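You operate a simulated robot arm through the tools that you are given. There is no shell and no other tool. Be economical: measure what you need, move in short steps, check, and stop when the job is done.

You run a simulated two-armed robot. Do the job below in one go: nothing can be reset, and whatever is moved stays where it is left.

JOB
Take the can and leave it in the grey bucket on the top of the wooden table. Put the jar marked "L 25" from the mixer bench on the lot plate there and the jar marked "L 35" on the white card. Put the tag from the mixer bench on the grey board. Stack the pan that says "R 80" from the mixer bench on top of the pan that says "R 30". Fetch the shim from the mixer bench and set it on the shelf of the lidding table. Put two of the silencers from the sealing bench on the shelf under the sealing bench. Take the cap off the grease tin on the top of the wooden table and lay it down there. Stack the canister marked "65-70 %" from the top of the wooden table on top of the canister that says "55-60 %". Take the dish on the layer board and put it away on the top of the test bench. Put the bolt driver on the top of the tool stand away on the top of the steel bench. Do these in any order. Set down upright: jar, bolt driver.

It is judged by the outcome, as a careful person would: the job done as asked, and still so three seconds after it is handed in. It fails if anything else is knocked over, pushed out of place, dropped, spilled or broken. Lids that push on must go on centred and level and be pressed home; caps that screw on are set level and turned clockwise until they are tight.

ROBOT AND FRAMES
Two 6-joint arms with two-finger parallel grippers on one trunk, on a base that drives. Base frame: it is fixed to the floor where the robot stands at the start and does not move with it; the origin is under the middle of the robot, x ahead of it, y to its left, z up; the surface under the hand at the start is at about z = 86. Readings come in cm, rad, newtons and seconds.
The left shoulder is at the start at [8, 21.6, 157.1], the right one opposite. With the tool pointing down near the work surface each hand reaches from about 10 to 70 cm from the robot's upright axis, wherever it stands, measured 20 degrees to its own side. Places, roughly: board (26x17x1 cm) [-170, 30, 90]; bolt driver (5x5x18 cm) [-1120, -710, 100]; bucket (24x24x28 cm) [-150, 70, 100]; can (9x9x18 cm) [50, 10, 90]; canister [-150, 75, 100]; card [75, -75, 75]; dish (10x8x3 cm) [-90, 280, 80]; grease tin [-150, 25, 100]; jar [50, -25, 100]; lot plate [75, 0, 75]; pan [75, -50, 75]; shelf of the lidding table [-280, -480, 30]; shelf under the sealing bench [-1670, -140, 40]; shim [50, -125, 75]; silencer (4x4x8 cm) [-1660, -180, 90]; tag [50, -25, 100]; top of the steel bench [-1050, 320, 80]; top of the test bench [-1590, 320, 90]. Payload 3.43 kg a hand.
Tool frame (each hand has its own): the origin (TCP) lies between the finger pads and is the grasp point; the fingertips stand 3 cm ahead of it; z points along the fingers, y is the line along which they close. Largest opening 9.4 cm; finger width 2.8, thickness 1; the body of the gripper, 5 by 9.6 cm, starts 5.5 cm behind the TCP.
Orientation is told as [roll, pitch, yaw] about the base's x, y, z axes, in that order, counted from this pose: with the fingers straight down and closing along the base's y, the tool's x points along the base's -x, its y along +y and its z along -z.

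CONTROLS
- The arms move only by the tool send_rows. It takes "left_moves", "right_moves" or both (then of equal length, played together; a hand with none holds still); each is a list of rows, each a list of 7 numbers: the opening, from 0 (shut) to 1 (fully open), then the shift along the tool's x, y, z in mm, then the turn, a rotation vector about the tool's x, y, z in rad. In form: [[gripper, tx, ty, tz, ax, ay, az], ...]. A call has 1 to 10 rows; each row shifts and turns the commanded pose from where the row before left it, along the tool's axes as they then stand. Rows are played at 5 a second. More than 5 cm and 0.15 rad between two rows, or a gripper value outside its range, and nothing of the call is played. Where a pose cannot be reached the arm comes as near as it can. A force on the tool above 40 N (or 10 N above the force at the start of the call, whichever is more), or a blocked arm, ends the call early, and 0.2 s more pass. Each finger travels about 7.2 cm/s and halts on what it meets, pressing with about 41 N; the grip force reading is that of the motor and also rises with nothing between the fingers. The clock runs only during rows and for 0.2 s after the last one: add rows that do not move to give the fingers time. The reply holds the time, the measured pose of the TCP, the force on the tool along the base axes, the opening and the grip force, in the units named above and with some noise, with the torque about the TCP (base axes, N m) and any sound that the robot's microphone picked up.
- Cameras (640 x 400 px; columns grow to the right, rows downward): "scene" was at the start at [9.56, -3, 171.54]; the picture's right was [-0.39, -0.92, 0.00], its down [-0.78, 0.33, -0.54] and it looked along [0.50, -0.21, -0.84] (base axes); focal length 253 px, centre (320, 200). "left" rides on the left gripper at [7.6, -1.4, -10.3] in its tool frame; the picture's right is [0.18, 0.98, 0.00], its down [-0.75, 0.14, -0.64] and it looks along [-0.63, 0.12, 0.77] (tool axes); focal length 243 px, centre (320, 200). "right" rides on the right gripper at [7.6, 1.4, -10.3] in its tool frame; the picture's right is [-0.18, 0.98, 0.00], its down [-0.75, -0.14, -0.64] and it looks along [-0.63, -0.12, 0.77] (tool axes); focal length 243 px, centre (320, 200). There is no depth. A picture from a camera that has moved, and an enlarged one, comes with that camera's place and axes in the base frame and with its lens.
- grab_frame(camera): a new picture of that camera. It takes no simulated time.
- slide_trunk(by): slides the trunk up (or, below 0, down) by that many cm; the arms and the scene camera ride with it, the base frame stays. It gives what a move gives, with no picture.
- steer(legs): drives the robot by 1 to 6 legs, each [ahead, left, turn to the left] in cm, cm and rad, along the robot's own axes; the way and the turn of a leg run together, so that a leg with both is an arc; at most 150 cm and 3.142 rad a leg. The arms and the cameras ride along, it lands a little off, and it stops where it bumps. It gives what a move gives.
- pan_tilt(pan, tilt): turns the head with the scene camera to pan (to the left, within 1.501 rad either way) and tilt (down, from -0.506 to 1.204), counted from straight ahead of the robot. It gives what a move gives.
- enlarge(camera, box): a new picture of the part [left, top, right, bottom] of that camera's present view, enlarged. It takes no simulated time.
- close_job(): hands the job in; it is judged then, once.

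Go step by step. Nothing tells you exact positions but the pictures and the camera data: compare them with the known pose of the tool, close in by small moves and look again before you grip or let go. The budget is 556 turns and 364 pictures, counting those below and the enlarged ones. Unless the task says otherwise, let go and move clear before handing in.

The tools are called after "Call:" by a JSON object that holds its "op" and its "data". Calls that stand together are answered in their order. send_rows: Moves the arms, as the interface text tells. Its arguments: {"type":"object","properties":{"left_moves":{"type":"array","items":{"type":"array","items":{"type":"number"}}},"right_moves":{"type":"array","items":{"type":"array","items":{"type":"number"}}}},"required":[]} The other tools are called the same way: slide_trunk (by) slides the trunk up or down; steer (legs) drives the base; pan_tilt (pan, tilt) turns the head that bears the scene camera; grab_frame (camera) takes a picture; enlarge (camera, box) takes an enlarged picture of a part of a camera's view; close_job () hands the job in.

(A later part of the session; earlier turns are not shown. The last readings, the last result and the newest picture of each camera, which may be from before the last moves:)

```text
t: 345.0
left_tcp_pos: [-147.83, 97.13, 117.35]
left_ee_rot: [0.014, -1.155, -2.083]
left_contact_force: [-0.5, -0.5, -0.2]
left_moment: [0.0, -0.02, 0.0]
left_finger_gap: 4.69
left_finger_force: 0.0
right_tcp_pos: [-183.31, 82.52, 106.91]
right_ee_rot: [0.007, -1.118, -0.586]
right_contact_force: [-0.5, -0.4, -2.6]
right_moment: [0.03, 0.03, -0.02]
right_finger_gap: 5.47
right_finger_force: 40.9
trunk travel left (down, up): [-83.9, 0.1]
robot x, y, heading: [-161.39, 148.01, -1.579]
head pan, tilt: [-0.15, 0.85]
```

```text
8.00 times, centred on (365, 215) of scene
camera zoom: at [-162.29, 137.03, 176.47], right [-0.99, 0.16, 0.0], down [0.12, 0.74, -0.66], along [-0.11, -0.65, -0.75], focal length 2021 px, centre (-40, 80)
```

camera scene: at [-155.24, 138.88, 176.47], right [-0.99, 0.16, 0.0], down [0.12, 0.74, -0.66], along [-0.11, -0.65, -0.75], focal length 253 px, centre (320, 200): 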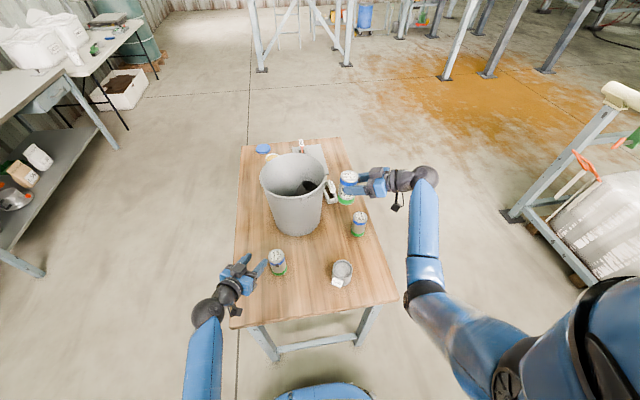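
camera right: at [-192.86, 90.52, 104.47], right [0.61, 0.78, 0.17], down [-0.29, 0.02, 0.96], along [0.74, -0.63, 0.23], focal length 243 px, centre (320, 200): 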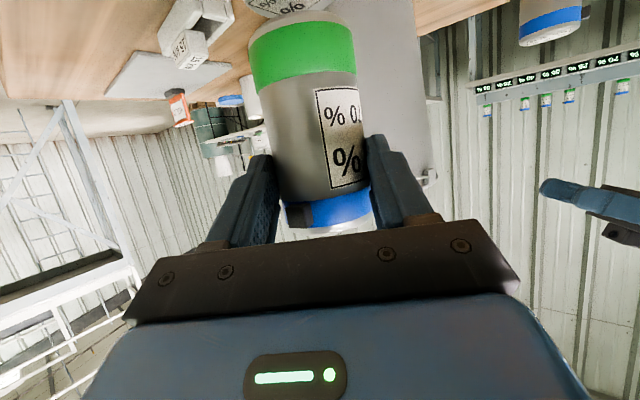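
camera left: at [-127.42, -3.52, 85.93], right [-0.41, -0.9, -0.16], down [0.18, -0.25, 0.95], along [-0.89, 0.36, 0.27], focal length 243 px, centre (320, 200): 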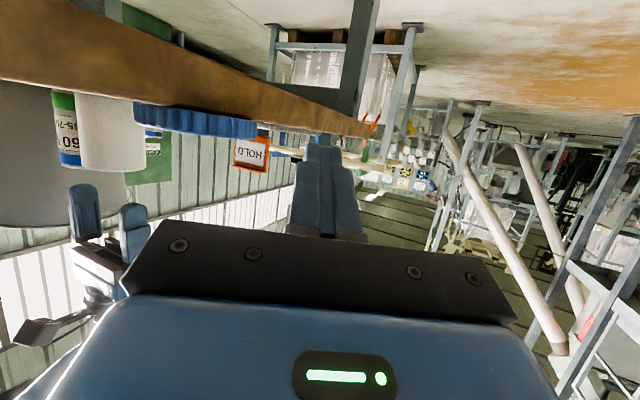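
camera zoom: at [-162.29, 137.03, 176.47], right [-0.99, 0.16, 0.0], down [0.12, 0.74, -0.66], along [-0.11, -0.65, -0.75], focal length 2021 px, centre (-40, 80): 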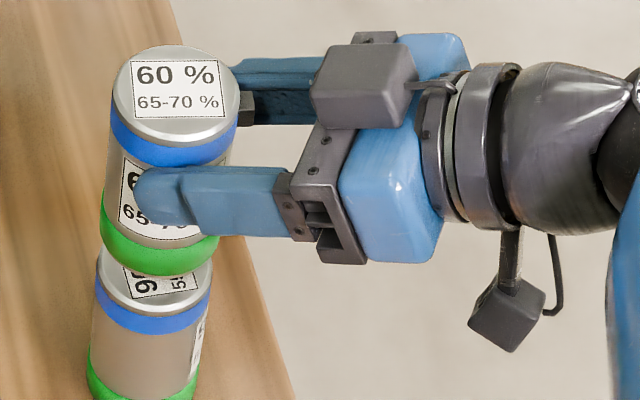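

Call:
{"op": "enlarge", "data": {"camera": "right", "box": [200, 0, 400, 110]}}

```text
3.20 times, centred on (300, 55) of right
camera zoom: at [-192.86, 90.52, 104.47], right [0.61, 0.78, 0.17], down [-0.29, 0.02, 0.96], along [0.74, -0.63, 0.23], focal length 776 px, centre (384, 664)
```

zoom: 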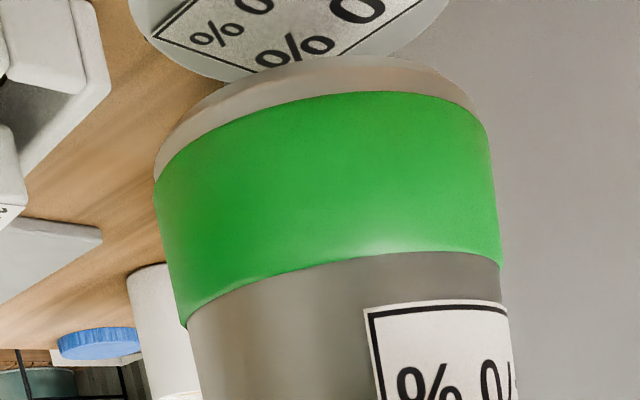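

Call:
{"op": "send_rows", "data": {"right_moves": [[0.4, 10.8, -1.8, 5.2, 0, 0, 0], [0.4, 0, 0, 0, 0, 0, 0]]}}

Call:
{"op": "send_rows", "data": {"right_moves": [[0.4, 3, 0, 1.4, 0, 0, 0], [0.4, 0, 0, 0, 0, 0, 0]]}}

Call:
{"op": "enlarge", "data": {"camera": "right", "box": [200, 0, 400, 110]}}

```text
t: 345.6
left_tcp_pos: [-147.74, 97.1, 117.37]
left_ee_rot: [0.015, -1.156, -2.083]
left_contact_force: [-0.3, 0.1, 0.0]
left_moment: [0.0, 0.01, -0.07]
left_finger_gap: 4.7
left_finger_force: 0.0
right_tcp_pos: [-183.5, 82.28, 105.57]
right_ee_rot: [0.007, -1.118, -0.587]
right_contact_force: [0.2, -0.4, -2.5]
right_moment: [0.05, 0.03, 0.03]
right_finger_gap: 5.46
right_finger_force: 40.6
trunk travel left (down, up): [-83.9, 0.1]
robot x, y, heading: [-161.23, 148.14, -1.584]
head pan, tilt: [-0.15, 0.85]
```

```text
t: 346.2
left_tcp_pos: [-147.78, 97.3, 117.27]
left_ee_rot: [0.014, -1.155, -2.084]
left_contact_force: [0.3, -0.4, 0.4]
left_moment: [0.01, -0.04, 0.03]
left_finger_gap: 4.72
left_finger_force: 0.0
right_tcp_pos: [-183.35, 82.23, 105.26]
right_ee_rot: [0.005, -1.119, -0.589]
right_contact_force: [-0.7, 1.0, -3.5]
right_moment: [0.02, 0.01, -0.02]
right_finger_gap: 5.47
right_finger_force: 40.9
trunk travel left (down, up): [-83.9, 0.1]
robot x, y, heading: [-161.26, 148.14, -1.586]
head pan, tilt: [-0.15, 0.85]
```

```text
3.20 times, centred on (300, 55) of right
camera zoom: at [-192.95, 90.36, 102.94], right [0.61, 0.78, 0.17], down [-0.29, 0.02, 0.96], along [0.74, -0.63, 0.23], focal length 776 px, centre (384, 664)
```

zoom: 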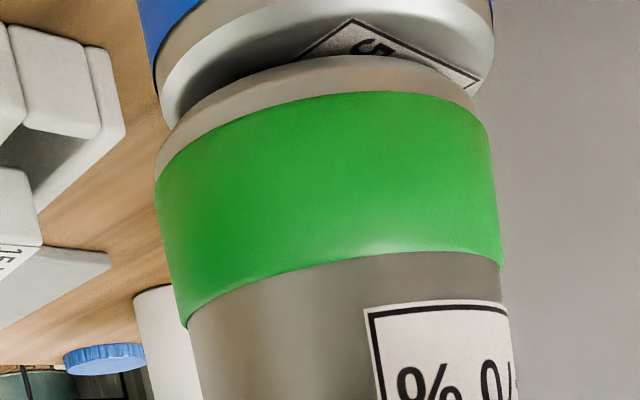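

Call:
{"op": "send_rows", "data": {"right_moves": [[0.4, 3, 0, 1.4, 0, 0, 0], [0.4, 0, 0, 0, 0, 0, 0]]}}

Call:
{"op": "send_rows", "data": {"right_moves": [[0.4, 2.5, 0, 1.2, 0, 0, 0], [0.4, 0, 0, 0, 0, 0, 0]]}}

Call:
{"op": "enlarge", "data": {"camera": "right", "box": [200, 0, 400, 110]}}

Call:
{"op": "enlarge", "data": {"camera": "scene", "box": [345, 190, 385, 240]}}

```text
t: 346.8
left_tcp_pos: [-147.78, 97.23, 117.27]
left_ee_rot: [0.017, -1.154, -2.083]
left_contact_force: [0.6, 0.2, 0.6]
left_moment: [-0.01, 0.0, -0.02]
left_finger_gap: 4.72
left_finger_force: 0.0
right_tcp_pos: [-183.5, 82.16, 105.05]
right_ee_rot: [0.003, -1.12, -0.586]
right_contact_force: [-0.3, -0.1, -1.2]
right_moment: [0.0, 0.05, -0.02]
right_finger_gap: 5.49
right_finger_force: 41.4
trunk travel left (down, up): [-83.9, 0.1]
robot x, y, heading: [-161.29, 147.92, -1.582]
head pan, tilt: [-0.15, 0.85]
```

```text
t: 347.4
left_tcp_pos: [-147.66, 97.38, 117.2]
left_ee_rot: [0.017, -1.157, -2.085]
left_contact_force: [1.2, -0.8, 0.2]
left_moment: [0.0, 0.01, 0.0]
left_finger_gap: 4.68
left_finger_force: 0.1
right_tcp_pos: [-183.44, 82.27, 104.93]
right_ee_rot: [-0.002, -1.122, -0.582]
right_contact_force: [-0.7, 0.4, 9.9]
right_moment: [0.18, -0.01, 0.03]
right_finger_gap: 5.49
right_finger_force: 41.1
trunk travel left (down, up): [-83.9, 0.1]
robot x, y, heading: [-161.2, 147.95, -1.586]
head pan, tilt: [-0.15, 0.85]
```

```text
3.20 times, centred on (300, 55) of right
camera zoom: at [-192.97, 90.38, 102.54], right [0.61, 0.78, 0.17], down [-0.29, 0.02, 0.96], along [0.74, -0.63, 0.24], focal length 776 px, centre (384, 664)
```

zoom: 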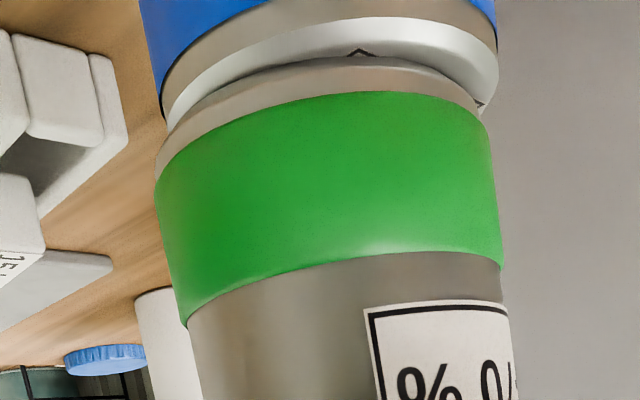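

```text
8.00 times, centred on (365, 215) of scene
camera zoom: at [-162.25, 137.17, 176.5], right [-0.99, 0.16, 0.0], down [0.12, 0.74, -0.66], along [-0.11, -0.65, -0.75], focal length 2021 px, centre (-40, 80)
```

zoom: 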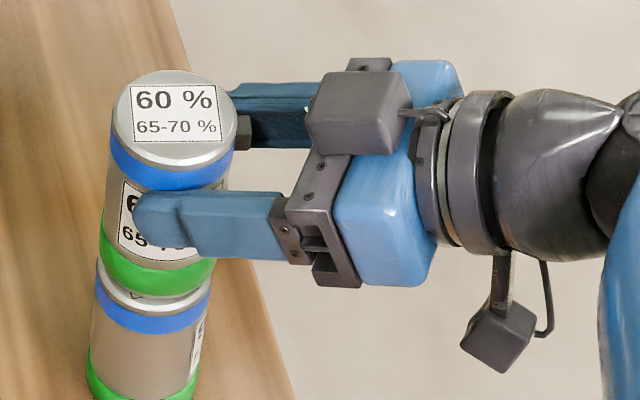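

Call:
{"op": "send_rows", "data": {"right_moves": [[0.7, 0, 0, 0, 0, 0, 0], [0.9, 0, 0, 0, 0, 0, 0], [1, 0, 0, 0, 0, 0, 0], [1, 0, 0, 0, 0, 0, 0]]}}

Call:
{"op": "grab_frame", "data": {"camera": "right"}}

Call:
{"op": "enlarge", "data": {"camera": "scene", "box": [345, 190, 385, 240]}}

```text
t: 348.4
left_tcp_pos: [-147.84, 97.24, 117.34]
left_ee_rot: [0.015, -1.154, -2.084]
left_contact_force: [0.0, 0.6, 0.1]
left_moment: [0.01, 0.0, 0.0]
left_finger_gap: 4.71
left_finger_force: 0.0
right_tcp_pos: [-183.31, 82.18, 104.7]
right_ee_rot: [0.005, -1.119, -0.586]
right_contact_force: [-0.2, -0.2, 0.5]
right_moment: [-0.01, 0.01, -0.03]
right_finger_gap: 9.39
right_finger_force: 0.2
trunk travel left (down, up): [-83.9, 0.1]
robot x, y, heading: [-161.13, 147.82, -1.582]
head pan, tilt: [-0.15, 0.85]
```

```text
107 pictures are left
camera right: at [-192.97, 90.38, 102.35], right [0.61, 0.78, 0.17], down [-0.29, 0.02, 0.96], along [0.74, -0.63, 0.23], focal length 243 px, centre (320, 200)
```

right: 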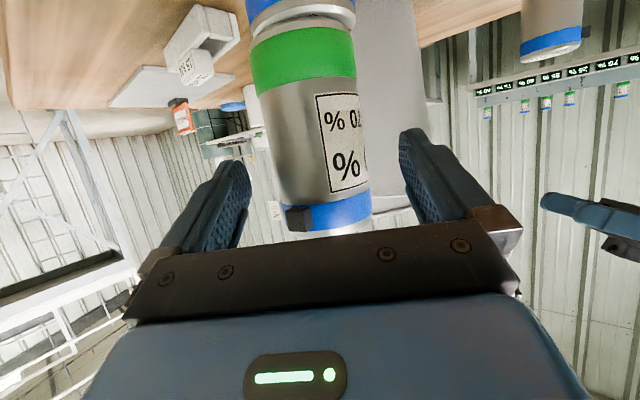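

```text
8.00 times, centred on (365, 215) of scene
camera zoom: at [-162.29, 137.01, 176.47], right [-0.99, 0.16, 0.0], down [0.12, 0.74, -0.66], along [-0.11, -0.65, -0.75], focal length 2021 px, centre (-40, 80)
```

zoom: 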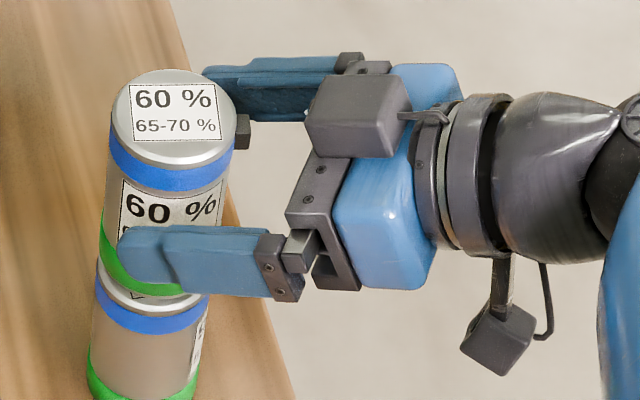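

Call:
{"op": "send_rows", "data": {"right_moves": [[1, 13, 0, -27, 0, 0, 0], [1, 13, 0, -27, 0, 0, 0], [1, 17, 0, -36, 0, 0, 0], [1, -10, 0, -30, 0, 0, 0], [1, -30, 0, -15, 0, 0, 0], [1, 0, 0, 0, 0, 0, 0]]}}

Call:
{"op": "grab_frame", "data": {"camera": "scene"}}

```text
t: 349.8
left_tcp_pos: [-147.64, 97.28, 117.26]
left_ee_rot: [0.015, -1.154, -2.084]
left_contact_force: [-0.9, -0.3, -0.5]
left_moment: [0.0, -0.03, 0.02]
left_finger_gap: 4.69
left_finger_force: 0.0
right_tcp_pos: [-193.44, 89.08, 110.48]
right_ee_rot: [0.005, -1.119, -0.587]
right_contact_force: [-0.8, 0.2, -0.1]
right_moment: [-0.02, -0.04, -0.02]
right_finger_gap: 9.38
right_finger_force: 0.0
trunk travel left (down, up): [-83.9, 0.1]
robot x, y, heading: [-161.55, 148.03, -1.582]
head pan, tilt: [-0.15, 0.85]
```

```text
105 pictures are left
camera scene: at [-162.25, 137.01, 176.47], right [-0.99, 0.16, 0.0], down [0.12, 0.74, -0.66], along [-0.11, -0.65, -0.75], focal length 253 px, centre (320, 200)
```

scene: 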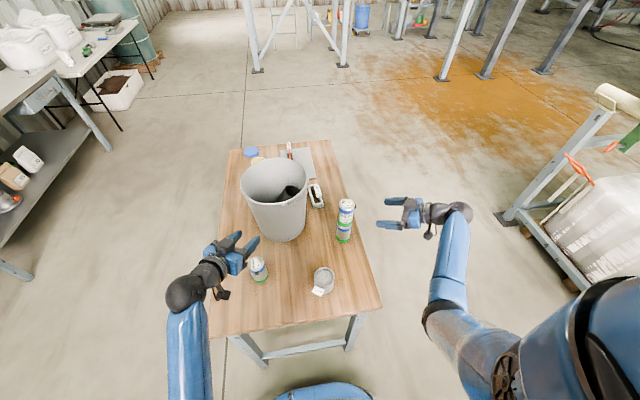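

Call:
{"op": "steer", "data": {"legs": [[-35, 0, 0], [0, 60, 0], [0, 0, 3.141]]}}

Call:
{"op": "pan_tilt", "data": {"pan": 0, "tilt": 0.7}}

Call:
{"op": "grab_frame", "data": {"camera": "scene"}}

```text
t: 362.3
left_tcp_pos: [-111.81, 232.93, 117.22]
left_ee_rot: [0.015, -1.154, 1.019]
left_contact_force: [0.1, 0.4, -0.6]
left_moment: [0.0, 0.03, 0.03]
left_finger_gap: 4.67
left_finger_force: 0.1
right_tcp_pos: [-65.74, 239.22, 110.33]
right_ee_rot: [0.005, -1.118, 2.515]
right_contact_force: [0.6, 0.1, 0.0]
right_moment: [0.03, -0.01, -0.01]
right_finger_gap: 9.39
right_finger_force: 0.2
trunk travel left (down, up): [-83.9, 0.1]
robot x, y, heading: [-100.51, 181.75, 1.524]
head pan, tilt: [-0.15, 0.85]
```

```text
t: 363.0
left_tcp_pos: [-111.82, 232.95, 117.41]
left_ee_rot: [0.016, -1.155, 1.019]
left_contact_force: [-0.2, 0.1, 0.1]
left_moment: [0.02, -0.02, -0.02]
left_finger_gap: 4.7
left_finger_force: 0.1
right_tcp_pos: [-65.75, 239.32, 110.37]
right_ee_rot: [0.004, -1.119, 2.516]
right_contact_force: [0.3, -0.1, 0.1]
right_moment: [0.03, -0.01, -0.03]
right_finger_gap: 9.41
right_finger_force: 0.1
trunk travel left (down, up): [-83.9, 0.1]
robot x, y, heading: [-100.05, 181.65, 1.521]
head pan, tilt: [0.0, 0.7]
```

```text
104 pictures are left
camera scene: at [-99.68, 192.86, 177.69], right [1.0, -0.05, 0.0], down [-0.03, -0.64, -0.76], along [0.04, 0.76, -0.64], focal length 253 px, centre (320, 200)
```

scene: 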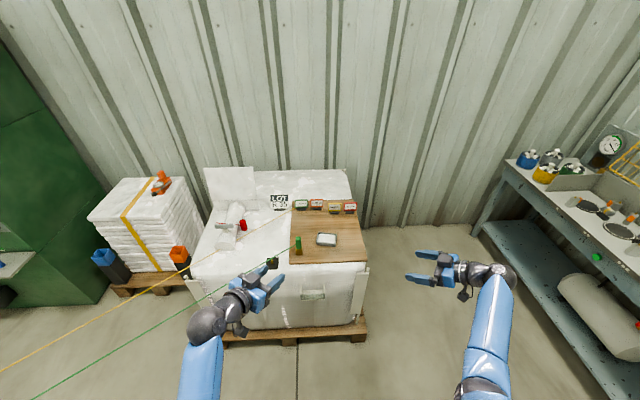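

Call:
{"op": "enlarge", "data": {"camera": "scene", "box": [270, 190, 380, 270]}}

```text
5.00 times, centred on (325, 230) of scene
camera zoom: at [-99.68, 192.86, 177.69], right [1.0, -0.05, 0.0], down [-0.03, -0.64, -0.76], along [0.04, 0.76, -0.64], focal length 1263 px, centre (295, 50)
```

zoom: 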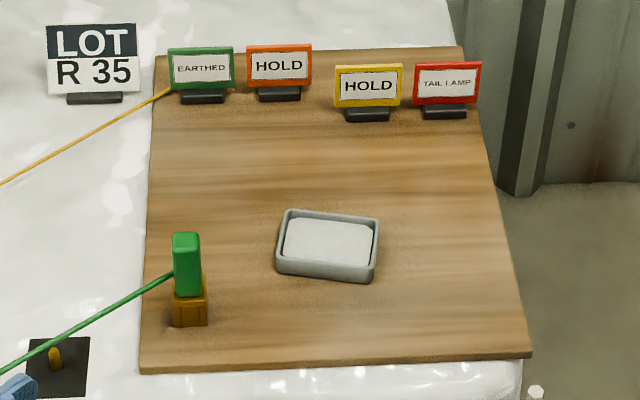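

Call:
{"op": "send_rows", "data": {"left_moves": [[1, 39, 0, 17, 0, 0, 0], [1, 39, 0, 17, 0, 0, 0], [1, 39, 0, 17, 0, 0, 0], [1, 39, 0, 17, 0, 0, 0], [1, 0, 0, 0, 0, 0.145, 0], [1, 0, 0, 0, 0, 0.145, 0], [1, 0, 0, 0, 0, 0.145, 0], [1, 0, 0, 0, 0, 0.145, 0], [1, 0, 0, 0, 0, 0.145, 0], [1, 0, 0, 0, 0, 0.145, 0]]}}

Call:
{"op": "send_rows", "data": {"left_moves": [[1, 0, 0, 0, 0, 0.145, 0], [1, 0, 0, 0, 0, 0.14, 0], [1, 0, 0, 0, 0, 0, 0.15], [1, 0, 0, 0, 0, 0, 0.15], [1, 0, 0, 0, 0, 0, 0.15], [1, 0, 0, 0, 0, 0, 0.15], [1, 0, 0, 0, 0, 0, 0.15], [1, 0, 0, 0, 0, 0, 0.15], [1, 0, 0, 0, 0, 0, 0.12], [1, 0, 0, 0, 0, 0, 0]]}}

Call:
{"op": "steer", "data": {"legs": [[0, 0, 0.05], [0, -28, 0], [22, 0, 0]]}}

Call:
{"op": "grab_frame", "data": {"camera": "left"}}

```text
t: 365.2
left_tcp_pos: [-112.01, 233.08, 100.19]
left_ee_rot: [0.008, -0.282, 1.032]
left_contact_force: [-0.1, -0.1, 0.9]
left_moment: [0.01, 0.01, 0.02]
left_finger_gap: 9.38
left_finger_force: 0.0
right_tcp_pos: [-65.72, 239.43, 110.33]
right_ee_rot: [0.006, -1.119, 2.514]
right_contact_force: [-0.4, 0.8, -0.1]
right_moment: [-0.01, 0.01, 0.04]
right_finger_gap: 9.41
right_finger_force: 0.0
trunk travel left (down, up): [-83.9, 0.1]
robot x, y, heading: [-100.53, 181.47, 1.525]
head pan, tilt: [0.0, 0.7]
```

```text
t: 367.4
left_tcp_pos: [-111.92, 232.92, 100.38]
left_ee_rot: [0.002, 0.004, 0.01]
left_contact_force: [-0.4, 0.0, 0.3]
left_moment: [-0.01, 0.0, 0.01]
left_finger_gap: 9.4
left_finger_force: 0.0
right_tcp_pos: [-65.79, 239.29, 110.36]
right_ee_rot: [0.005, -1.12, 2.517]
right_contact_force: [0.3, -0.1, -0.3]
right_moment: [0.0, 0.01, 0.02]
right_finger_gap: 9.4
right_finger_force: 0.1
trunk travel left (down, up): [-83.9, 0.1]
robot x, y, heading: [-100.05, 181.87, 1.523]
head pan, tilt: [0.0, 0.7]
```

```text
t: 371.1
left_tcp_pos: [-86.98, 254.08, 100.57]
left_ee_rot: [0.005, 0.004, 0.062]
left_contact_force: [-0.5, -0.4, -0.7]
left_moment: [0.02, 0.01, 0.01]
left_finger_gap: 9.35
left_finger_force: 0.0
right_tcp_pos: [-41.16, 262.74, 110.69]
right_ee_rot: [-0.003, -1.12, 2.579]
right_contact_force: [0.5, -0.5, 1.0]
right_moment: [0.03, -0.02, -0.02]
right_finger_gap: 9.41
right_finger_force: 0.0
trunk travel left (down, up): [-83.9, 0.1]
robot x, y, heading: [-72.68, 203.77, 1.578]
head pan, tilt: [0.0, 0.7]
```

```text
102 pictures are left
camera left: at [-94.46, 252.04, 110.75], right [-0.25, 0.97, 0.01], down [0.75, 0.19, 0.64], along [0.62, 0.16, -0.77], focal length 243 px, centre (320, 200)
```

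left: 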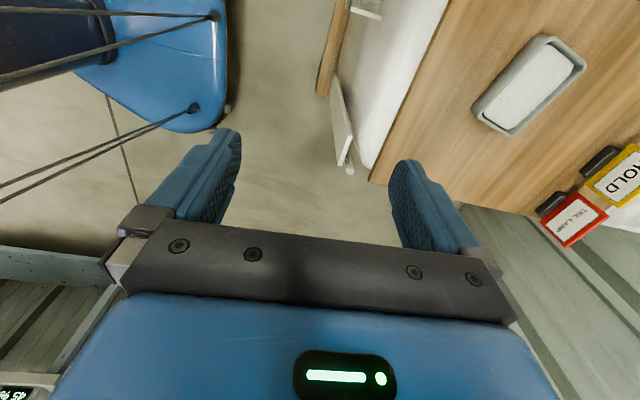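

Call:
{"op": "steer", "data": {"legs": [[13, 5, 0]]}}

Call:
{"op": "send_rows", "data": {"left_moves": [[1, 0, 0, 0, 0, 0, 0.13], [1, 0, 0, 0, 0, 0, 0.13], [1, 0, 43, 0, 0, 0, 0], [1, 0, 43, 0, 0, 0, 0], [1, 0, 40, 0, 0, 0, 0], [1, 0, 0, 0, 0, 0, 0]]}}

Call:
{"op": "grab_frame", "data": {"camera": "left"}}

```text
t: 372.4
left_tcp_pos: [-91.88, 267.07, 100.32]
left_ee_rot: [0.009, 0.004, 0.063]
left_contact_force: [0.2, -0.1, -0.5]
left_moment: [0.01, 0.0, 0.02]
left_finger_gap: 9.41
left_finger_force: 0.3
right_tcp_pos: [-46.01, 275.57, 110.61]
right_ee_rot: [-0.002, -1.122, 2.572]
right_contact_force: [-0.2, -0.7, 0.2]
right_moment: [0.01, 0.01, -0.01]
right_finger_gap: 9.38
right_finger_force: 0.1
trunk travel left (down, up): [-83.9, 0.1]
robot x, y, heading: [-77.85, 216.66, 1.577]
head pan, tilt: [0.0, 0.7]
```

```text
t: 373.8
left_tcp_pos: [-89.37, 279.69, 100.24]
left_ee_rot: [0.006, 0.007, -0.197]
left_contact_force: [0.3, -0.6, -1.2]
left_moment: [0.02, -0.03, -0.01]
left_finger_gap: 9.38
left_finger_force: 0.0
right_tcp_pos: [-46.15, 276.01, 110.43]
right_ee_rot: [0.003, -1.121, 2.569]
right_contact_force: [-0.5, -0.9, 0.3]
right_moment: [-0.02, -0.01, -0.03]
right_finger_gap: 9.41
right_finger_force: 0.1
trunk travel left (down, up): [-83.9, 0.1]
robot x, y, heading: [-77.8, 216.82, 1.574]
head pan, tilt: [0.0, 0.7]
```

```text
101 pictures are left
camera left: at [-97.12, 279.65, 110.59], right [0.01, 1.0, 0.0], down [0.77, -0.01, 0.64], along [0.64, 0.0, -0.77], focal length 243 px, centre (320, 200)
```

left: 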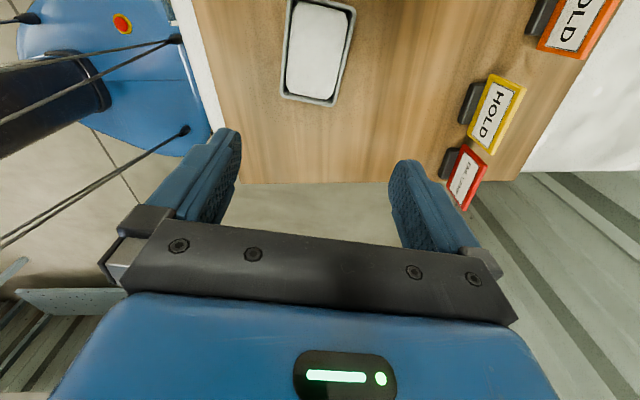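

Call:
{"op": "send_rows", "data": {"left_moves": [[1, 30, -6, 0, 0, 0, 0], [1, 0, 0, 0, 0, 0, 0]]}}

Call:
{"op": "slide_trunk", "data": {"by": -17}}

Call:
{"op": "grab_frame", "data": {"camera": "left"}}

```text
t: 374.4
left_tcp_pos: [-92.4, 279.66, 100.2]
left_ee_rot: [0.002, 0.005, -0.196]
left_contact_force: [0.9, -0.2, 0.0]
left_moment: [0.02, 0.0, -0.01]
left_finger_gap: 9.4
left_finger_force: 0.1
right_tcp_pos: [-46.14, 275.88, 110.41]
right_ee_rot: [0.003, -1.119, 2.567]
right_contact_force: [-0.5, -0.1, -0.1]
right_moment: [-0.01, -0.02, 0.02]
right_finger_gap: 9.39
right_finger_force: 0.2
trunk travel left (down, up): [-83.9, 0.1]
robot x, y, heading: [-77.92, 217.12, 1.571]
head pan, tilt: [0.0, 0.7]
```

```text
t: 376.3
left_tcp_pos: [-92.44, 279.67, 83.1]
left_ee_rot: [0.001, 0.006, -0.196]
left_contact_force: [-0.4, -0.6, -0.1]
left_moment: [0.0, 0.01, 0.0]
left_finger_gap: 9.4
left_finger_force: 0.0
right_tcp_pos: [-46.19, 276.1, 93.42]
right_ee_rot: [0.005, -1.119, 2.567]
right_contact_force: [-0.1, -0.2, -0.2]
right_moment: [-0.01, -0.02, -0.01]
right_finger_gap: 9.4
right_finger_force: 0.1
trunk travel left (down, up): [-66.9, 17.1]
robot x, y, heading: [-77.91, 216.61, 1.574]
head pan, tilt: [0.0, 0.7]
```

```text
100 pictures are left
camera left: at [-100.12, 279.69, 93.52], right [0.01, 1.0, 0.0], down [0.77, -0.01, 0.64], along [0.64, -0.01, -0.77], focal length 243 px, centre (320, 200)
```

left: 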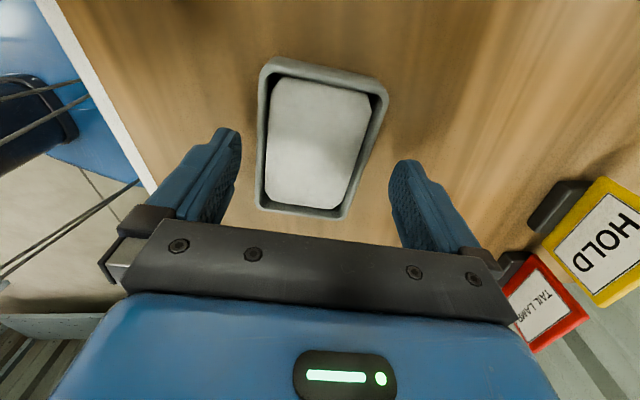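

Call:
{"op": "send_rows", "data": {"left_moves": [[1, -5, 0, 0, 0, 0, 0.14], [1, 0, 0, 0, 0, 0, 0]]}}

Call:
{"op": "slide_trunk", "data": {"by": -4.5}}

Call:
{"op": "grab_frame", "data": {"camera": "left"}}

```text
t: 376.9
left_tcp_pos: [-91.94, 279.57, 83.14]
left_ee_rot: [0.002, 0.005, -0.338]
left_contact_force: [-0.5, -0.7, -0.4]
left_moment: [-0.02, -0.02, -0.04]
left_finger_gap: 9.42
left_finger_force: 0.0
right_tcp_pos: [-46.03, 275.98, 93.38]
right_ee_rot: [0.006, -1.117, 2.568]
right_contact_force: [-0.9, 0.2, 0.0]
right_moment: [0.01, 0.02, 0.03]
right_finger_gap: 9.41
right_finger_force: 0.0
trunk travel left (down, up): [-66.9, 17.1]
robot x, y, heading: [-77.82, 216.8, 1.573]
head pan, tilt: [0.0, 0.7]
```

```text
t: 377.5
left_tcp_pos: [-91.87, 279.52, 80.38]
left_ee_rot: [0.001, 0.004, -0.337]
left_contact_force: [1.6, -2.1, 4.7]
left_moment: [-0.35, 0.0, 0.05]
left_finger_gap: 9.39
left_finger_force: 0.1
right_tcp_pos: [-46.08, 275.94, 90.45]
right_ee_rot: [0.002, -1.12, 2.569]
right_contact_force: [-0.1, -0.6, 0.1]
right_moment: [0.01, 0.02, 0.01]
right_finger_gap: 9.4
right_finger_force: 0.1
trunk travel left (down, up): [-63.9, 20.1]
robot x, y, heading: [-78.04, 216.7, 1.579]
head pan, tilt: [0.0, 0.7]
stopped: the force on the tool passed its limit at 65 N (the readings are from after the stop); the commanded pose is now the measured one
```

```text
99 pictures are left
camera left: at [-99.5, 280.71, 90.81], right [0.15, 0.99, 0.0], down [0.76, -0.12, 0.64], along [0.63, -0.1, -0.77], focal length 243 px, centre (320, 200)
```

left: 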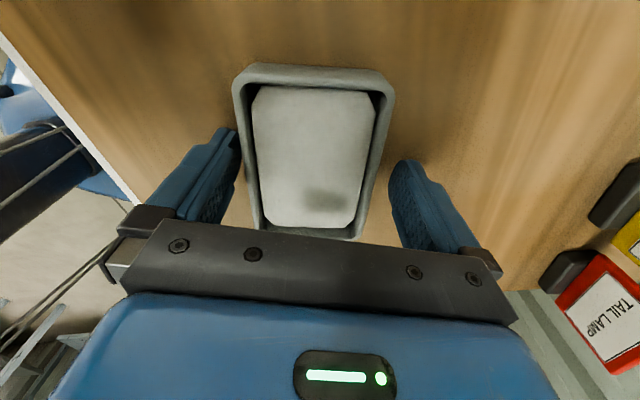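

Call:
{"op": "slide_trunk", "data": {"by": 1.5}}

Call:
{"op": "send_rows", "data": {"left_moves": [[1, 0, -6, 0, 0, 0, 0], [1, 0, 0, 0, 0, 0, 0]]}}

Call:
{"op": "slide_trunk", "data": {"by": -3}}

Call:
{"op": "grab_frame", "data": {"camera": "left"}}

```text
t: 378.2
left_tcp_pos: [-92.01, 279.76, 81.82]
left_ee_rot: [-0.001, 0.005, -0.338]
left_contact_force: [0.5, 0.3, -0.2]
left_moment: [0.0, 0.02, 0.01]
left_finger_gap: 9.41
left_finger_force: 0.0
right_tcp_pos: [-46.09, 275.99, 91.88]
right_ee_rot: [0.006, -1.119, 2.567]
right_contact_force: [-0.4, 0.5, 0.3]
right_moment: [0.0, -0.03, 0.01]
right_finger_gap: 9.42
right_finger_force: 0.2
trunk travel left (down, up): [-65.4, 18.6]
robot x, y, heading: [-77.42, 216.79, 1.575]
head pan, tilt: [0.0, 0.7]
```

```text
t: 378.8
left_tcp_pos: [-92.07, 279.16, 81.99]
left_ee_rot: [0.0, 0.003, -0.338]
left_contact_force: [-0.3, -0.5, 0.0]
left_moment: [-0.01, -0.02, 0.02]
left_finger_gap: 9.41
left_finger_force: 0.0
right_tcp_pos: [-46.12, 276.01, 91.86]
right_ee_rot: [0.006, -1.118, 2.567]
right_contact_force: [0.3, 0.6, -0.5]
right_moment: [0.01, 0.01, -0.04]
right_finger_gap: 9.4
right_finger_force: 0.0
trunk travel left (down, up): [-65.4, 18.6]
robot x, y, heading: [-77.85, 217.13, 1.573]
head pan, tilt: [0.0, 0.7]
```

```text
t: 379.3
left_tcp_pos: [-92.11, 278.98, 80.45]
left_ee_rot: [-0.001, 0.003, -0.336]
left_contact_force: [-0.8, -10.0, 15.7]
left_moment: [-0.43, -0.15, -0.07]
left_finger_gap: 9.33
left_finger_force: 0.1
right_tcp_pos: [-46.16, 275.94, 90.04]
right_ee_rot: [0.002, -1.119, 2.571]
right_contact_force: [-0.6, 0.3, -0.1]
right_moment: [-0.02, 0.02, -0.02]
right_finger_gap: 9.4
right_finger_force: 0.0
trunk travel left (down, up): [-63.4, 20.6]
robot x, y, heading: [-77.73, 216.51, 1.573]
head pan, tilt: [0.0, 0.7]
stopped: the force on the tool passed its limit at 52 N (the readings are from after the stop); the commanded pose is now the measured one
```

```text
98 pictures are left
camera left: at [-99.71, 280.16, 90.79], right [0.15, 0.99, 0.0], down [0.76, -0.12, 0.64], along [0.63, -0.1, -0.77], focal length 243 px, centre (320, 200)
```

left: 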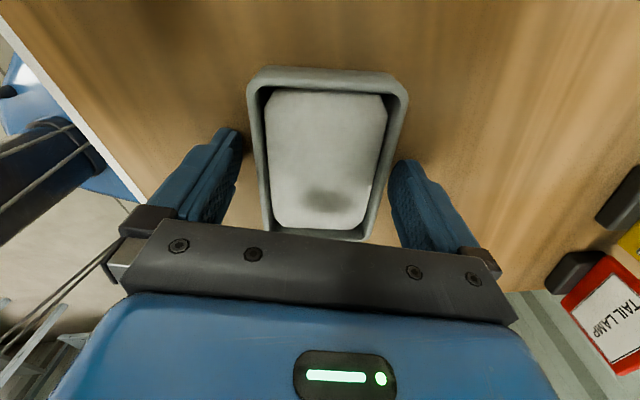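

Call:
{"op": "slide_trunk", "data": {"by": 0.6}}

Call:
{"op": "send_rows", "data": {"left_moves": [[0.85, 0, 0, 0, 0, 0, 0], [0.7, 0, 0, 0, 0, 0, 0], [0.6, 0, 0, 0, 0, 0, 0], [0.5, 0, 0, 0, 0, 0, 0], [0.5, 0, 0, 0, 0, 0, 0]]}}

Call:
{"op": "slide_trunk", "data": {"by": 8}}

Call:
{"op": "grab_frame", "data": {"camera": "left"}}

```text
t: 379.9
left_tcp_pos: [-92.2, 279.14, 81.07]
left_ee_rot: [0.002, 0.006, -0.336]
left_contact_force: [-0.3, 0.0, 0.5]
left_moment: [0.01, 0.01, -0.01]
left_finger_gap: 9.4
left_finger_force: 0.1
right_tcp_pos: [-46.18, 276.13, 90.48]
right_ee_rot: [0.003, -1.12, 2.569]
right_contact_force: [0.2, 0.2, -0.6]
right_moment: [0.01, 0.01, 0.0]
right_finger_gap: 9.41
right_finger_force: 0.0
trunk travel left (down, up): [-64.0, 20.0]
robot x, y, heading: [-78.39, 216.84, 1.575]
head pan, tilt: [0.0, 0.7]
```

```text
t: 381.1
left_tcp_pos: [-92.24, 279.23, 81.08]
left_ee_rot: [0.002, 0.005, -0.338]
left_contact_force: [-0.6, -0.7, 0.6]
left_moment: [-0.03, 0.0, 0.12]
left_finger_gap: 7.02
left_finger_force: 40.8
right_tcp_pos: [-46.2, 276.12, 90.55]
right_ee_rot: [0.005, -1.118, 2.568]
right_contact_force: [-0.2, 0.2, -0.7]
right_moment: [0.01, 0.01, -0.01]
right_finger_gap: 9.4
right_finger_force: 0.1
trunk travel left (down, up): [-64.0, 20.0]
robot x, y, heading: [-77.55, 216.78, 1.577]
head pan, tilt: [0.0, 0.7]
```

```text
t: 382.2
left_tcp_pos: [-92.16, 279.18, 88.83]
left_ee_rot: [-0.002, 0.004, -0.336]
left_contact_force: [0.0, 0.4, -2.3]
left_moment: [0.0, 0.02, -0.02]
left_finger_gap: 6.94
left_finger_force: 40.8
right_tcp_pos: [-46.14, 276.07, 98.38]
right_ee_rot: [0.005, -1.119, 2.567]
right_contact_force: [0.4, -0.3, -0.3]
right_moment: [-0.03, 0.01, 0.01]
right_finger_gap: 9.4
right_finger_force: 0.1
trunk travel left (down, up): [-72.0, 12.0]
robot x, y, heading: [-77.86, 216.89, 1.573]
head pan, tilt: [0.0, 0.7]
```

```text
97 pictures are left
camera left: at [-99.77, 280.34, 99.25], right [0.15, 0.99, 0.0], down [0.76, -0.12, 0.64], along [0.63, -0.1, -0.77], focal length 243 px, centre (320, 200)
```

left: 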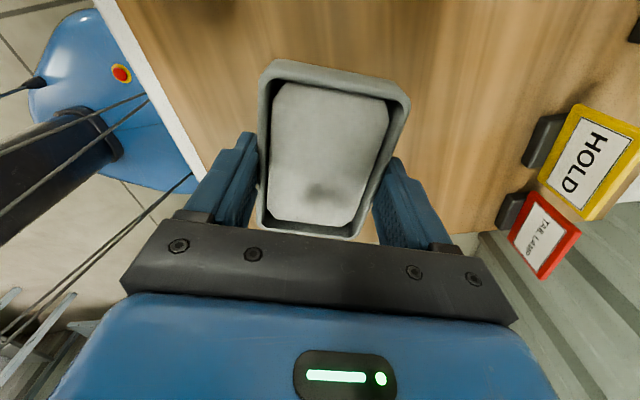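

Call:
{"op": "slide_trunk", "data": {"by": 11.9}}

Call:
{"op": "steer", "data": {"legs": [[-40, 0, 0], [0, -30, 0], [0, 0, 1.571], [0, 140, 0], [0, 60, 0]]}}

Call:
{"op": "pan_tilt", "data": {"pan": 0.1, "tilt": 0.15}}

Call:
{"op": "grab_frame", "data": {"camera": "scene"}}

```text
t: 383.7
left_tcp_pos: [-92.16, 279.21, 100.87]
left_ee_rot: [-0.002, 0.004, -0.337]
left_contact_force: [0.1, -0.3, -1.6]
left_moment: [-0.01, -0.03, 0.04]
left_finger_gap: 6.94
left_finger_force: 41.1
right_tcp_pos: [-46.29, 276.17, 110.35]
right_ee_rot: [0.006, -1.12, 2.566]
right_contact_force: [0.4, 0.6, 0.0]
right_moment: [0.0, 0.01, 0.01]
right_finger_gap: 9.41
right_finger_force: 0.1
trunk travel left (down, up): [-83.9, 0.1]
robot x, y, heading: [-77.99, 216.8, 1.57]
head pan, tilt: [0.0, 0.7]
```

```text
t: 401.2
left_tcp_pos: [-111.66, -35.97, 101.05]
left_ee_rot: [-0.003, 0.006, 1.221]
left_contact_force: [0.0, 0.2, -2.7]
left_moment: [-0.04, -0.01, -0.01]
left_finger_gap: 6.94
left_finger_force: 41.6
right_tcp_pos: [-107.91, 9.75, 110.29]
right_ee_rot: [0.009, -1.121, -2.159]
right_contact_force: [0.2, -0.1, -0.6]
right_moment: [-0.01, -0.02, 0.0]
right_finger_gap: 9.41
right_finger_force: 0.1
trunk travel left (down, up): [-83.9, 0.1]
robot x, y, heading: [-48.47, -22.48, 3.135]
head pan, tilt: [0.0, 0.7]
```

```text
t: 402.2
left_tcp_pos: [-111.72, -36.37, 100.87]
left_ee_rot: [-0.004, 0.001, 1.223]
left_contact_force: [-1.1, -0.4, -3.1]
left_moment: [0.02, 0.0, 0.03]
left_finger_gap: 6.95
left_finger_force: 41.0
right_tcp_pos: [-108.06, 9.52, 110.4]
right_ee_rot: [0.005, -1.12, -2.156]
right_contact_force: [0.7, -0.2, -0.9]
right_moment: [0.01, 0.0, 0.03]
right_finger_gap: 9.43
right_finger_force: 0.0
trunk travel left (down, up): [-83.9, 0.1]
robot x, y, heading: [-48.94, -22.66, 3.135]
head pan, tilt: [0.099, 0.15]
```

```text
96 pictures are left
camera scene: at [-61.14, -23.86, 182.69], right [-0.09, 1.0, 0.0], down [0.15, 0.01, -0.99], along [-0.98, -0.09, -0.15], focal length 253 px, centre (320, 200)
```

scene: 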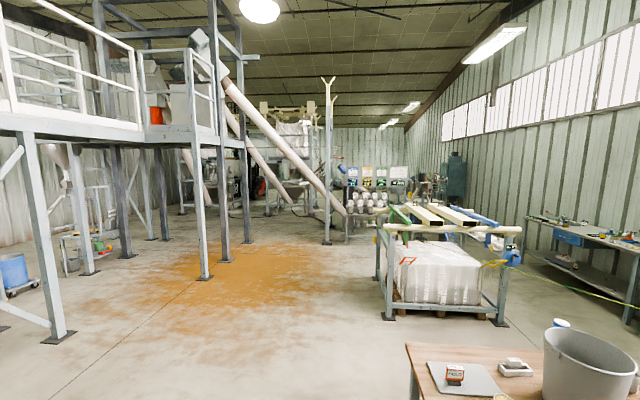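

Call:
{"op": "steer", "data": {"legs": [[0, 125, 0], [140, 0, 0], [140, 0, 0], [140, 0, 0], [120, 0, 0]]}}

Call:
{"op": "grab_frame", "data": {"camera": "scene"}}

```text
t: 433.8
left_tcp_pos: [-651.21, -158.46, 100.88]
left_ee_rot: [0.002, 0.004, 1.217]
left_contact_force: [0.3, 1.0, -3.0]
left_moment: [-0.01, -0.03, 0.0]
left_finger_gap: 6.93
left_finger_force: 40.6
right_tcp_pos: [-647.23, -112.6, 110.33]
right_ee_rot: [0.003, -1.118, -2.161]
right_contact_force: [0.0, -0.6, 0.1]
right_moment: [-0.01, -0.04, -0.02]
right_finger_gap: 9.39
right_finger_force: 0.0
trunk travel left (down, up): [-83.9, 0.1]
robot x, y, heading: [-588.49, -145.18, 3.131]
head pan, tilt: [0.099, 0.15]
```

```text
95 pictures are left
camera scene: at [-600.52, -146.3, 182.71], right [-0.09, 1.0, 0.0], down [0.15, 0.01, -0.99], along [-0.99, -0.08, -0.15], focal length 253 px, centre (320, 200)
```

scene: 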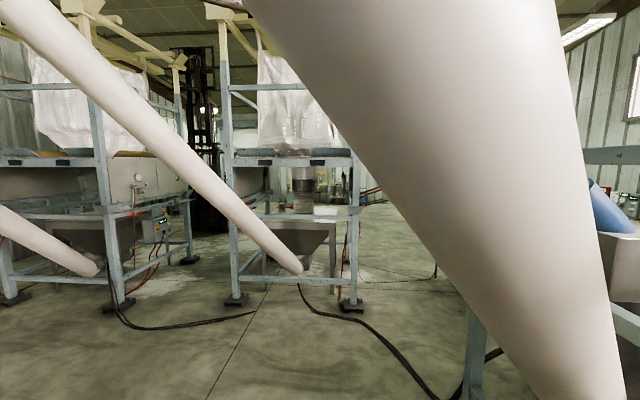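

Call:
{"op": "pan_tilt", "data": {"pan": -0.9, "tilt": 0.3}}

Call:
{"op": "grab_frame", "data": {"camera": "scene"}}

Call:
{"op": "pan_tilt", "data": {"pan": 0.8, "tilt": 0.3}}

Call:
{"op": "grab_frame", "data": {"camera": "scene"}}

```text
t: 435.1
left_tcp_pos: [-651.27, -158.47, 100.88]
left_ee_rot: [-0.003, 0.003, 1.216]
left_contact_force: [0.3, 0.2, -2.3]
left_moment: [-0.01, -0.01, -0.01]
left_finger_gap: 6.94
left_finger_force: 40.9
right_tcp_pos: [-647.38, -112.63, 110.29]
right_ee_rot: [0.004, -1.119, -2.163]
right_contact_force: [-0.5, 0.5, 0.0]
right_moment: [-0.01, -0.03, -0.01]
right_finger_gap: 9.39
right_finger_force: 0.1
trunk travel left (down, up): [-83.9, 0.1]
robot x, y, heading: [-588.28, -145.03, 3.13]
head pan, tilt: [-0.901, 0.3]
```

```text
94 pictures are left
camera scene: at [-597.11, -138.11, 181.3], right [0.79, 0.61, 0.0], down [0.18, -0.23, -0.96], along [-0.58, 0.76, -0.3], focal length 253 px, centre (320, 200)
```

scene: 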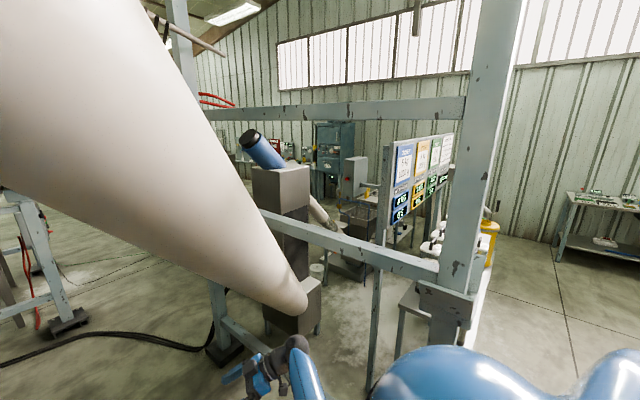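

```text
t: 436.8
left_tcp_pos: [-651.3, -158.55, 100.84]
left_ee_rot: [-0.002, 0.003, 1.217]
left_contact_force: [-0.4, -0.1, -3.5]
left_moment: [0.03, -0.01, 0.02]
left_finger_gap: 6.96
left_finger_force: 41.4
right_tcp_pos: [-647.22, -112.66, 110.29]
right_ee_rot: [0.005, -1.118, -2.163]
right_contact_force: [-0.1, 0.0, 0.7]
right_moment: [-0.04, 0.01, -0.01]
right_finger_gap: 9.41
right_finger_force: 0.0
trunk travel left (down, up): [-83.9, 0.1]
robot x, y, heading: [-588.4, -145.37, 3.126]
head pan, tilt: [0.799, 0.3]
```

```text
93 pictures are left
camera scene: at [-598.05, -152.11, 181.3], right [-0.71, 0.71, 0.0], down [0.21, 0.21, -0.96], along [-0.68, -0.68, -0.3], focal length 253 px, centre (320, 200)
```

scene: 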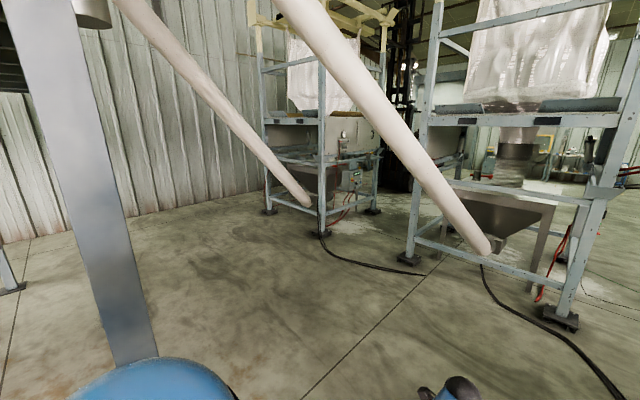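

Call:
{"op": "steer", "data": {"legs": [[-75, 0, 0], [0, -150, 0], [0, -100, 0]]}}

Call:
{"op": "pan_tilt", "data": {"pan": -0.5, "tilt": 0.25}}

Call:
{"op": "grab_frame", "data": {"camera": "scene"}}

```text
t: 452.8
left_tcp_pos: [-573.31, 92.22, 100.85]
left_ee_rot: [-0.001, 0.002, 1.228]
left_contact_force: [0.4, -0.5, -1.8]
left_moment: [0.04, 0.04, 0.0]
left_finger_gap: 6.97
left_finger_force: 40.6
right_tcp_pos: [-569.72, 137.87, 110.27]
right_ee_rot: [0.005, -1.12, -2.152]
right_contact_force: [0.0, -0.8, 0.0]
right_moment: [0.01, 0.0, -0.04]
right_finger_gap: 9.37
right_finger_force: 0.0
trunk travel left (down, up): [-83.9, 0.1]
robot x, y, heading: [-510.32, 105.93, 3.133]
head pan, tilt: [0.799, 0.3]
```

```text
t: 454.2
left_tcp_pos: [-573.26, 92.23, 100.9]
left_ee_rot: [-0.001, 0.003, 1.228]
left_contact_force: [0.4, 1.1, -2.4]
left_moment: [-0.04, -0.01, 0.0]
left_finger_gap: 6.96
left_finger_force: 41.2
right_tcp_pos: [-569.78, 138.15, 110.33]
right_ee_rot: [0.005, -1.119, -2.152]
right_contact_force: [-0.3, 0.3, -0.2]
right_moment: [0.02, 0.04, 0.0]
right_finger_gap: 9.4
right_finger_force: 0.1
trunk travel left (down, up): [-83.9, 0.1]
robot x, y, heading: [-510.82, 105.87, 3.144]
head pan, tilt: [-0.499, 0.25]
```

```text
92 pictures are left
camera scene: at [-521.75, 110.31, 181.77], right [0.48, 0.88, 0.0], down [0.22, -0.12, -0.97], along [-0.85, 0.47, -0.25], focal length 253 px, centre (320, 200)
```

scene: 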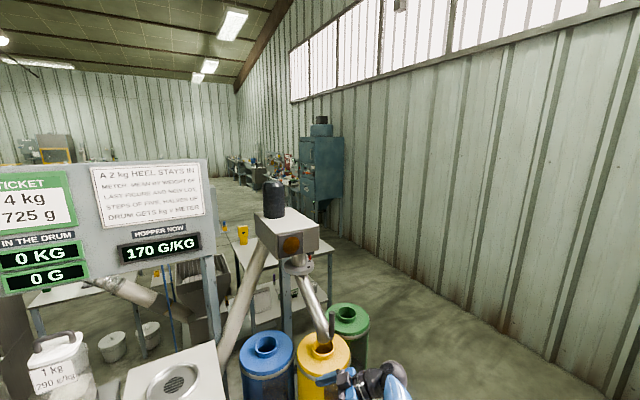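

Call:
{"op": "steer", "data": {"legs": [[0, -145, 0], [140, 0, 0], [60, 0, 0]]}}

Call:
{"op": "pan_tilt", "data": {"pan": 0, "tilt": 0.2}}

Call:
{"op": "grab_frame", "data": {"camera": "scene"}}

```text
t: 471.1
left_tcp_pos: [-772.49, 237.03, 101.04]
left_ee_rot: [0.001, 0.004, 1.239]
left_contact_force: [-0.1, 0.4, -3.2]
left_moment: [-0.01, 0.02, -0.02]
left_finger_gap: 6.92
left_finger_force: 41.0
right_tcp_pos: [-769.54, 283.15, 110.45]
right_ee_rot: [0.003, -1.12, -2.138]
right_contact_force: [0.4, 0.5, -0.5]
right_moment: [0.03, -0.01, -0.02]
right_finger_gap: 9.39
right_finger_force: 0.0
trunk travel left (down, up): [-83.9, 0.1]
robot x, y, heading: [-710.2, 251.96, -3.136]
head pan, tilt: [-0.499, 0.25]
```

```text
t: 472.0
left_tcp_pos: [-772.72, 237.29, 100.76]
left_ee_rot: [0.0, 0.005, 1.238]
left_contact_force: [-0.1, 0.3, -2.8]
left_moment: [0.0, 0.01, 0.01]
left_finger_gap: 6.94
left_finger_force: 40.9
right_tcp_pos: [-769.68, 283.17, 110.3]
right_ee_rot: [0.008, -1.118, -2.141]
right_contact_force: [0.7, 0.0, -0.7]
right_moment: [0.01, 0.03, 0.01]
right_finger_gap: 9.38
right_finger_force: 0.2
trunk travel left (down, up): [-83.9, 0.1]
robot x, y, heading: [-709.8, 251.61, -3.133]
head pan, tilt: [0.0, 0.201]
```

```text
91 pictures are left
camera scene: at [-722.51, 251.41, 182.21], right [-0.01, 1.0, 0.0], down [0.2, 0.0, -0.98], along [-0.98, -0.01, -0.2], focal length 253 px, centre (320, 200)
```

scene: 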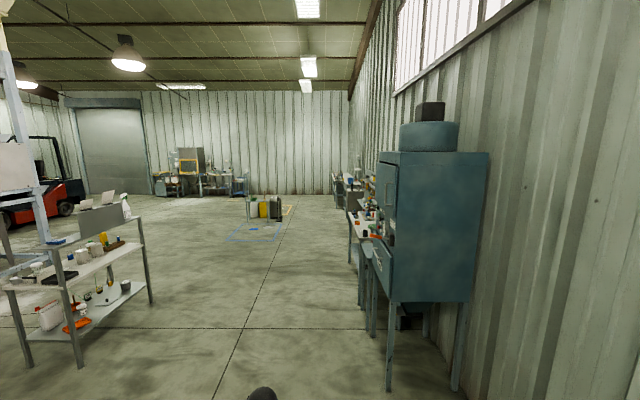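

Call:
{"op": "steer", "data": {"legs": [[0, 28, 0], [150, 0, 0], [150, 0, 0], [150, 0, 0], [150, 0, 0], [130, 0, 0]]}}

Call:
{"op": "pan_tilt", "data": {"pan": -0.5, "tilt": 0.35}}

Call:
{"op": "grab_frame", "data": {"camera": "scene"}}

```text
t: 474.1
left_tcp_pos: [-787.72, 203.63, 112.38]
left_ee_rot: [0.359, 0.071, 1.225]
left_contact_force: [2.6, -2.8, -7.9]
left_moment: [0.09, 0.25, -0.03]
left_finger_gap: 6.91
left_finger_force: 40.6
right_tcp_pos: [-777.3, 249.38, 109.21]
right_ee_rot: [-0.049, -1.019, -2.111]
right_contact_force: [0.5, -1.2, 1.0]
right_moment: [0.21, -0.08, -0.06]
right_finger_gap: 9.42
right_finger_force: 0.1
trunk travel left (down, up): [-83.9, 0.1]
robot x, y, heading: [-712.69, 227.52, 3.129]
head pan, tilt: [0.0, 0.201]
stopped in leg 1: the robot was blocked; the commanded pose is now the measured one
```

```text
t: 475.1
left_tcp_pos: [-787.89, 206.88, 113.52]
left_ee_rot: [0.365, 0.084, 1.192]
left_contact_force: [0.1, -0.1, -2.1]
left_moment: [0.0, -0.02, 0.0]
left_finger_gap: 6.96
left_finger_force: 41.4
right_tcp_pos: [-776.19, 252.18, 109.3]
right_ee_rot: [-0.049, -1.033, -2.143]
right_contact_force: [-0.2, -1.1, 0.3]
right_moment: [-0.02, 0.03, -0.03]
right_finger_gap: 9.41
right_finger_force: 0.1
trunk travel left (down, up): [-83.9, 0.1]
robot x, y, heading: [-713.19, 227.26, 3.098]
head pan, tilt: [-0.499, 0.351]
```

```text
90 pictures are left
camera scene: at [-718.26, 243.33, 181.04], right [0.51, 0.86, -0.07], down [0.26, -0.24, -0.94], along [-0.82, 0.46, -0.35], focal length 253 px, centre (320, 200)
```

scene: 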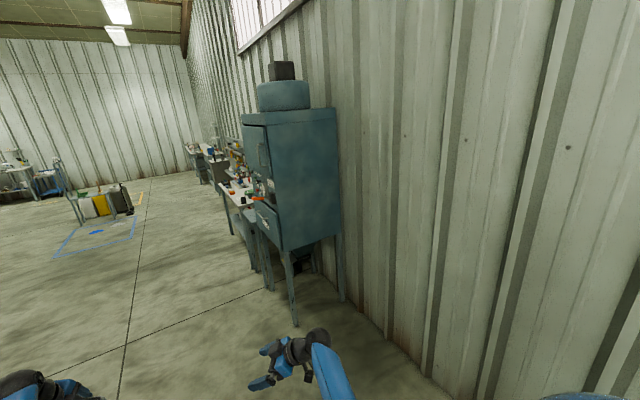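

Call:
{"op": "pan_tilt", "data": {"pan": 1.1, "tilt": 0.75}}

Call:
{"op": "grab_frame", "data": {"camera": "scene"}}

Call:
{"op": "grab_frame", "data": {"camera": "left"}}

```text
t: 476.7
left_tcp_pos: [-787.6, 208.27, 112.47]
left_ee_rot: [0.351, 0.078, 1.184]
left_contact_force: [0.6, 0.8, -1.9]
left_moment: [-0.07, -0.05, 0.0]
left_finger_gap: 7.0
left_finger_force: 41.1
right_tcp_pos: [-775.67, 253.46, 109.6]
right_ee_rot: [-0.045, -1.039, -2.156]
right_contact_force: [-0.4, -0.9, 0.3]
right_moment: [-0.02, -0.01, 0.02]
right_finger_gap: 9.4
right_finger_force: 0.1
trunk travel left (down, up): [-83.9, 0.1]
robot x, y, heading: [-713.26, 227.68, 3.094]
head pan, tilt: [1.1, 0.75]
```

```text
89 pictures are left
camera scene: at [-714.35, 231.12, 178.19], right [-0.87, 0.5, 0.0], down [0.31, 0.54, -0.78], along [-0.39, -0.67, -0.63], focal length 253 px, centre (320, 200)
```

scene: 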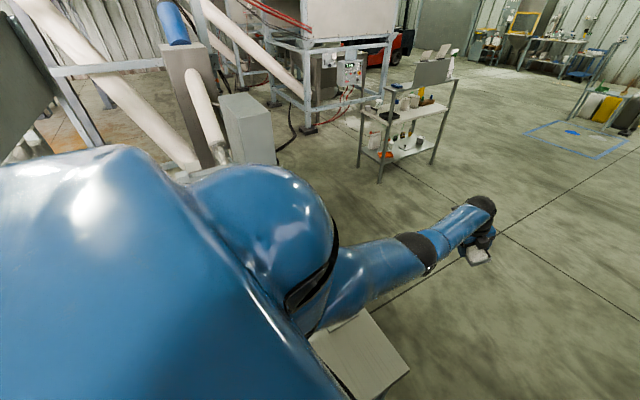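

```text
88 pictures are left
camera left: at [-785.68, 200.05, 122.17], right [-0.91, 0.2, 0.35], down [0.38, 0.71, 0.59], along [-0.13, 0.67, -0.73], focal length 243 px, centre (320, 200)
```

left: 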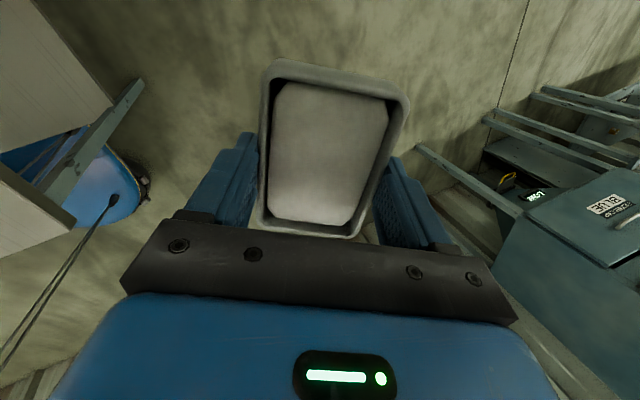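

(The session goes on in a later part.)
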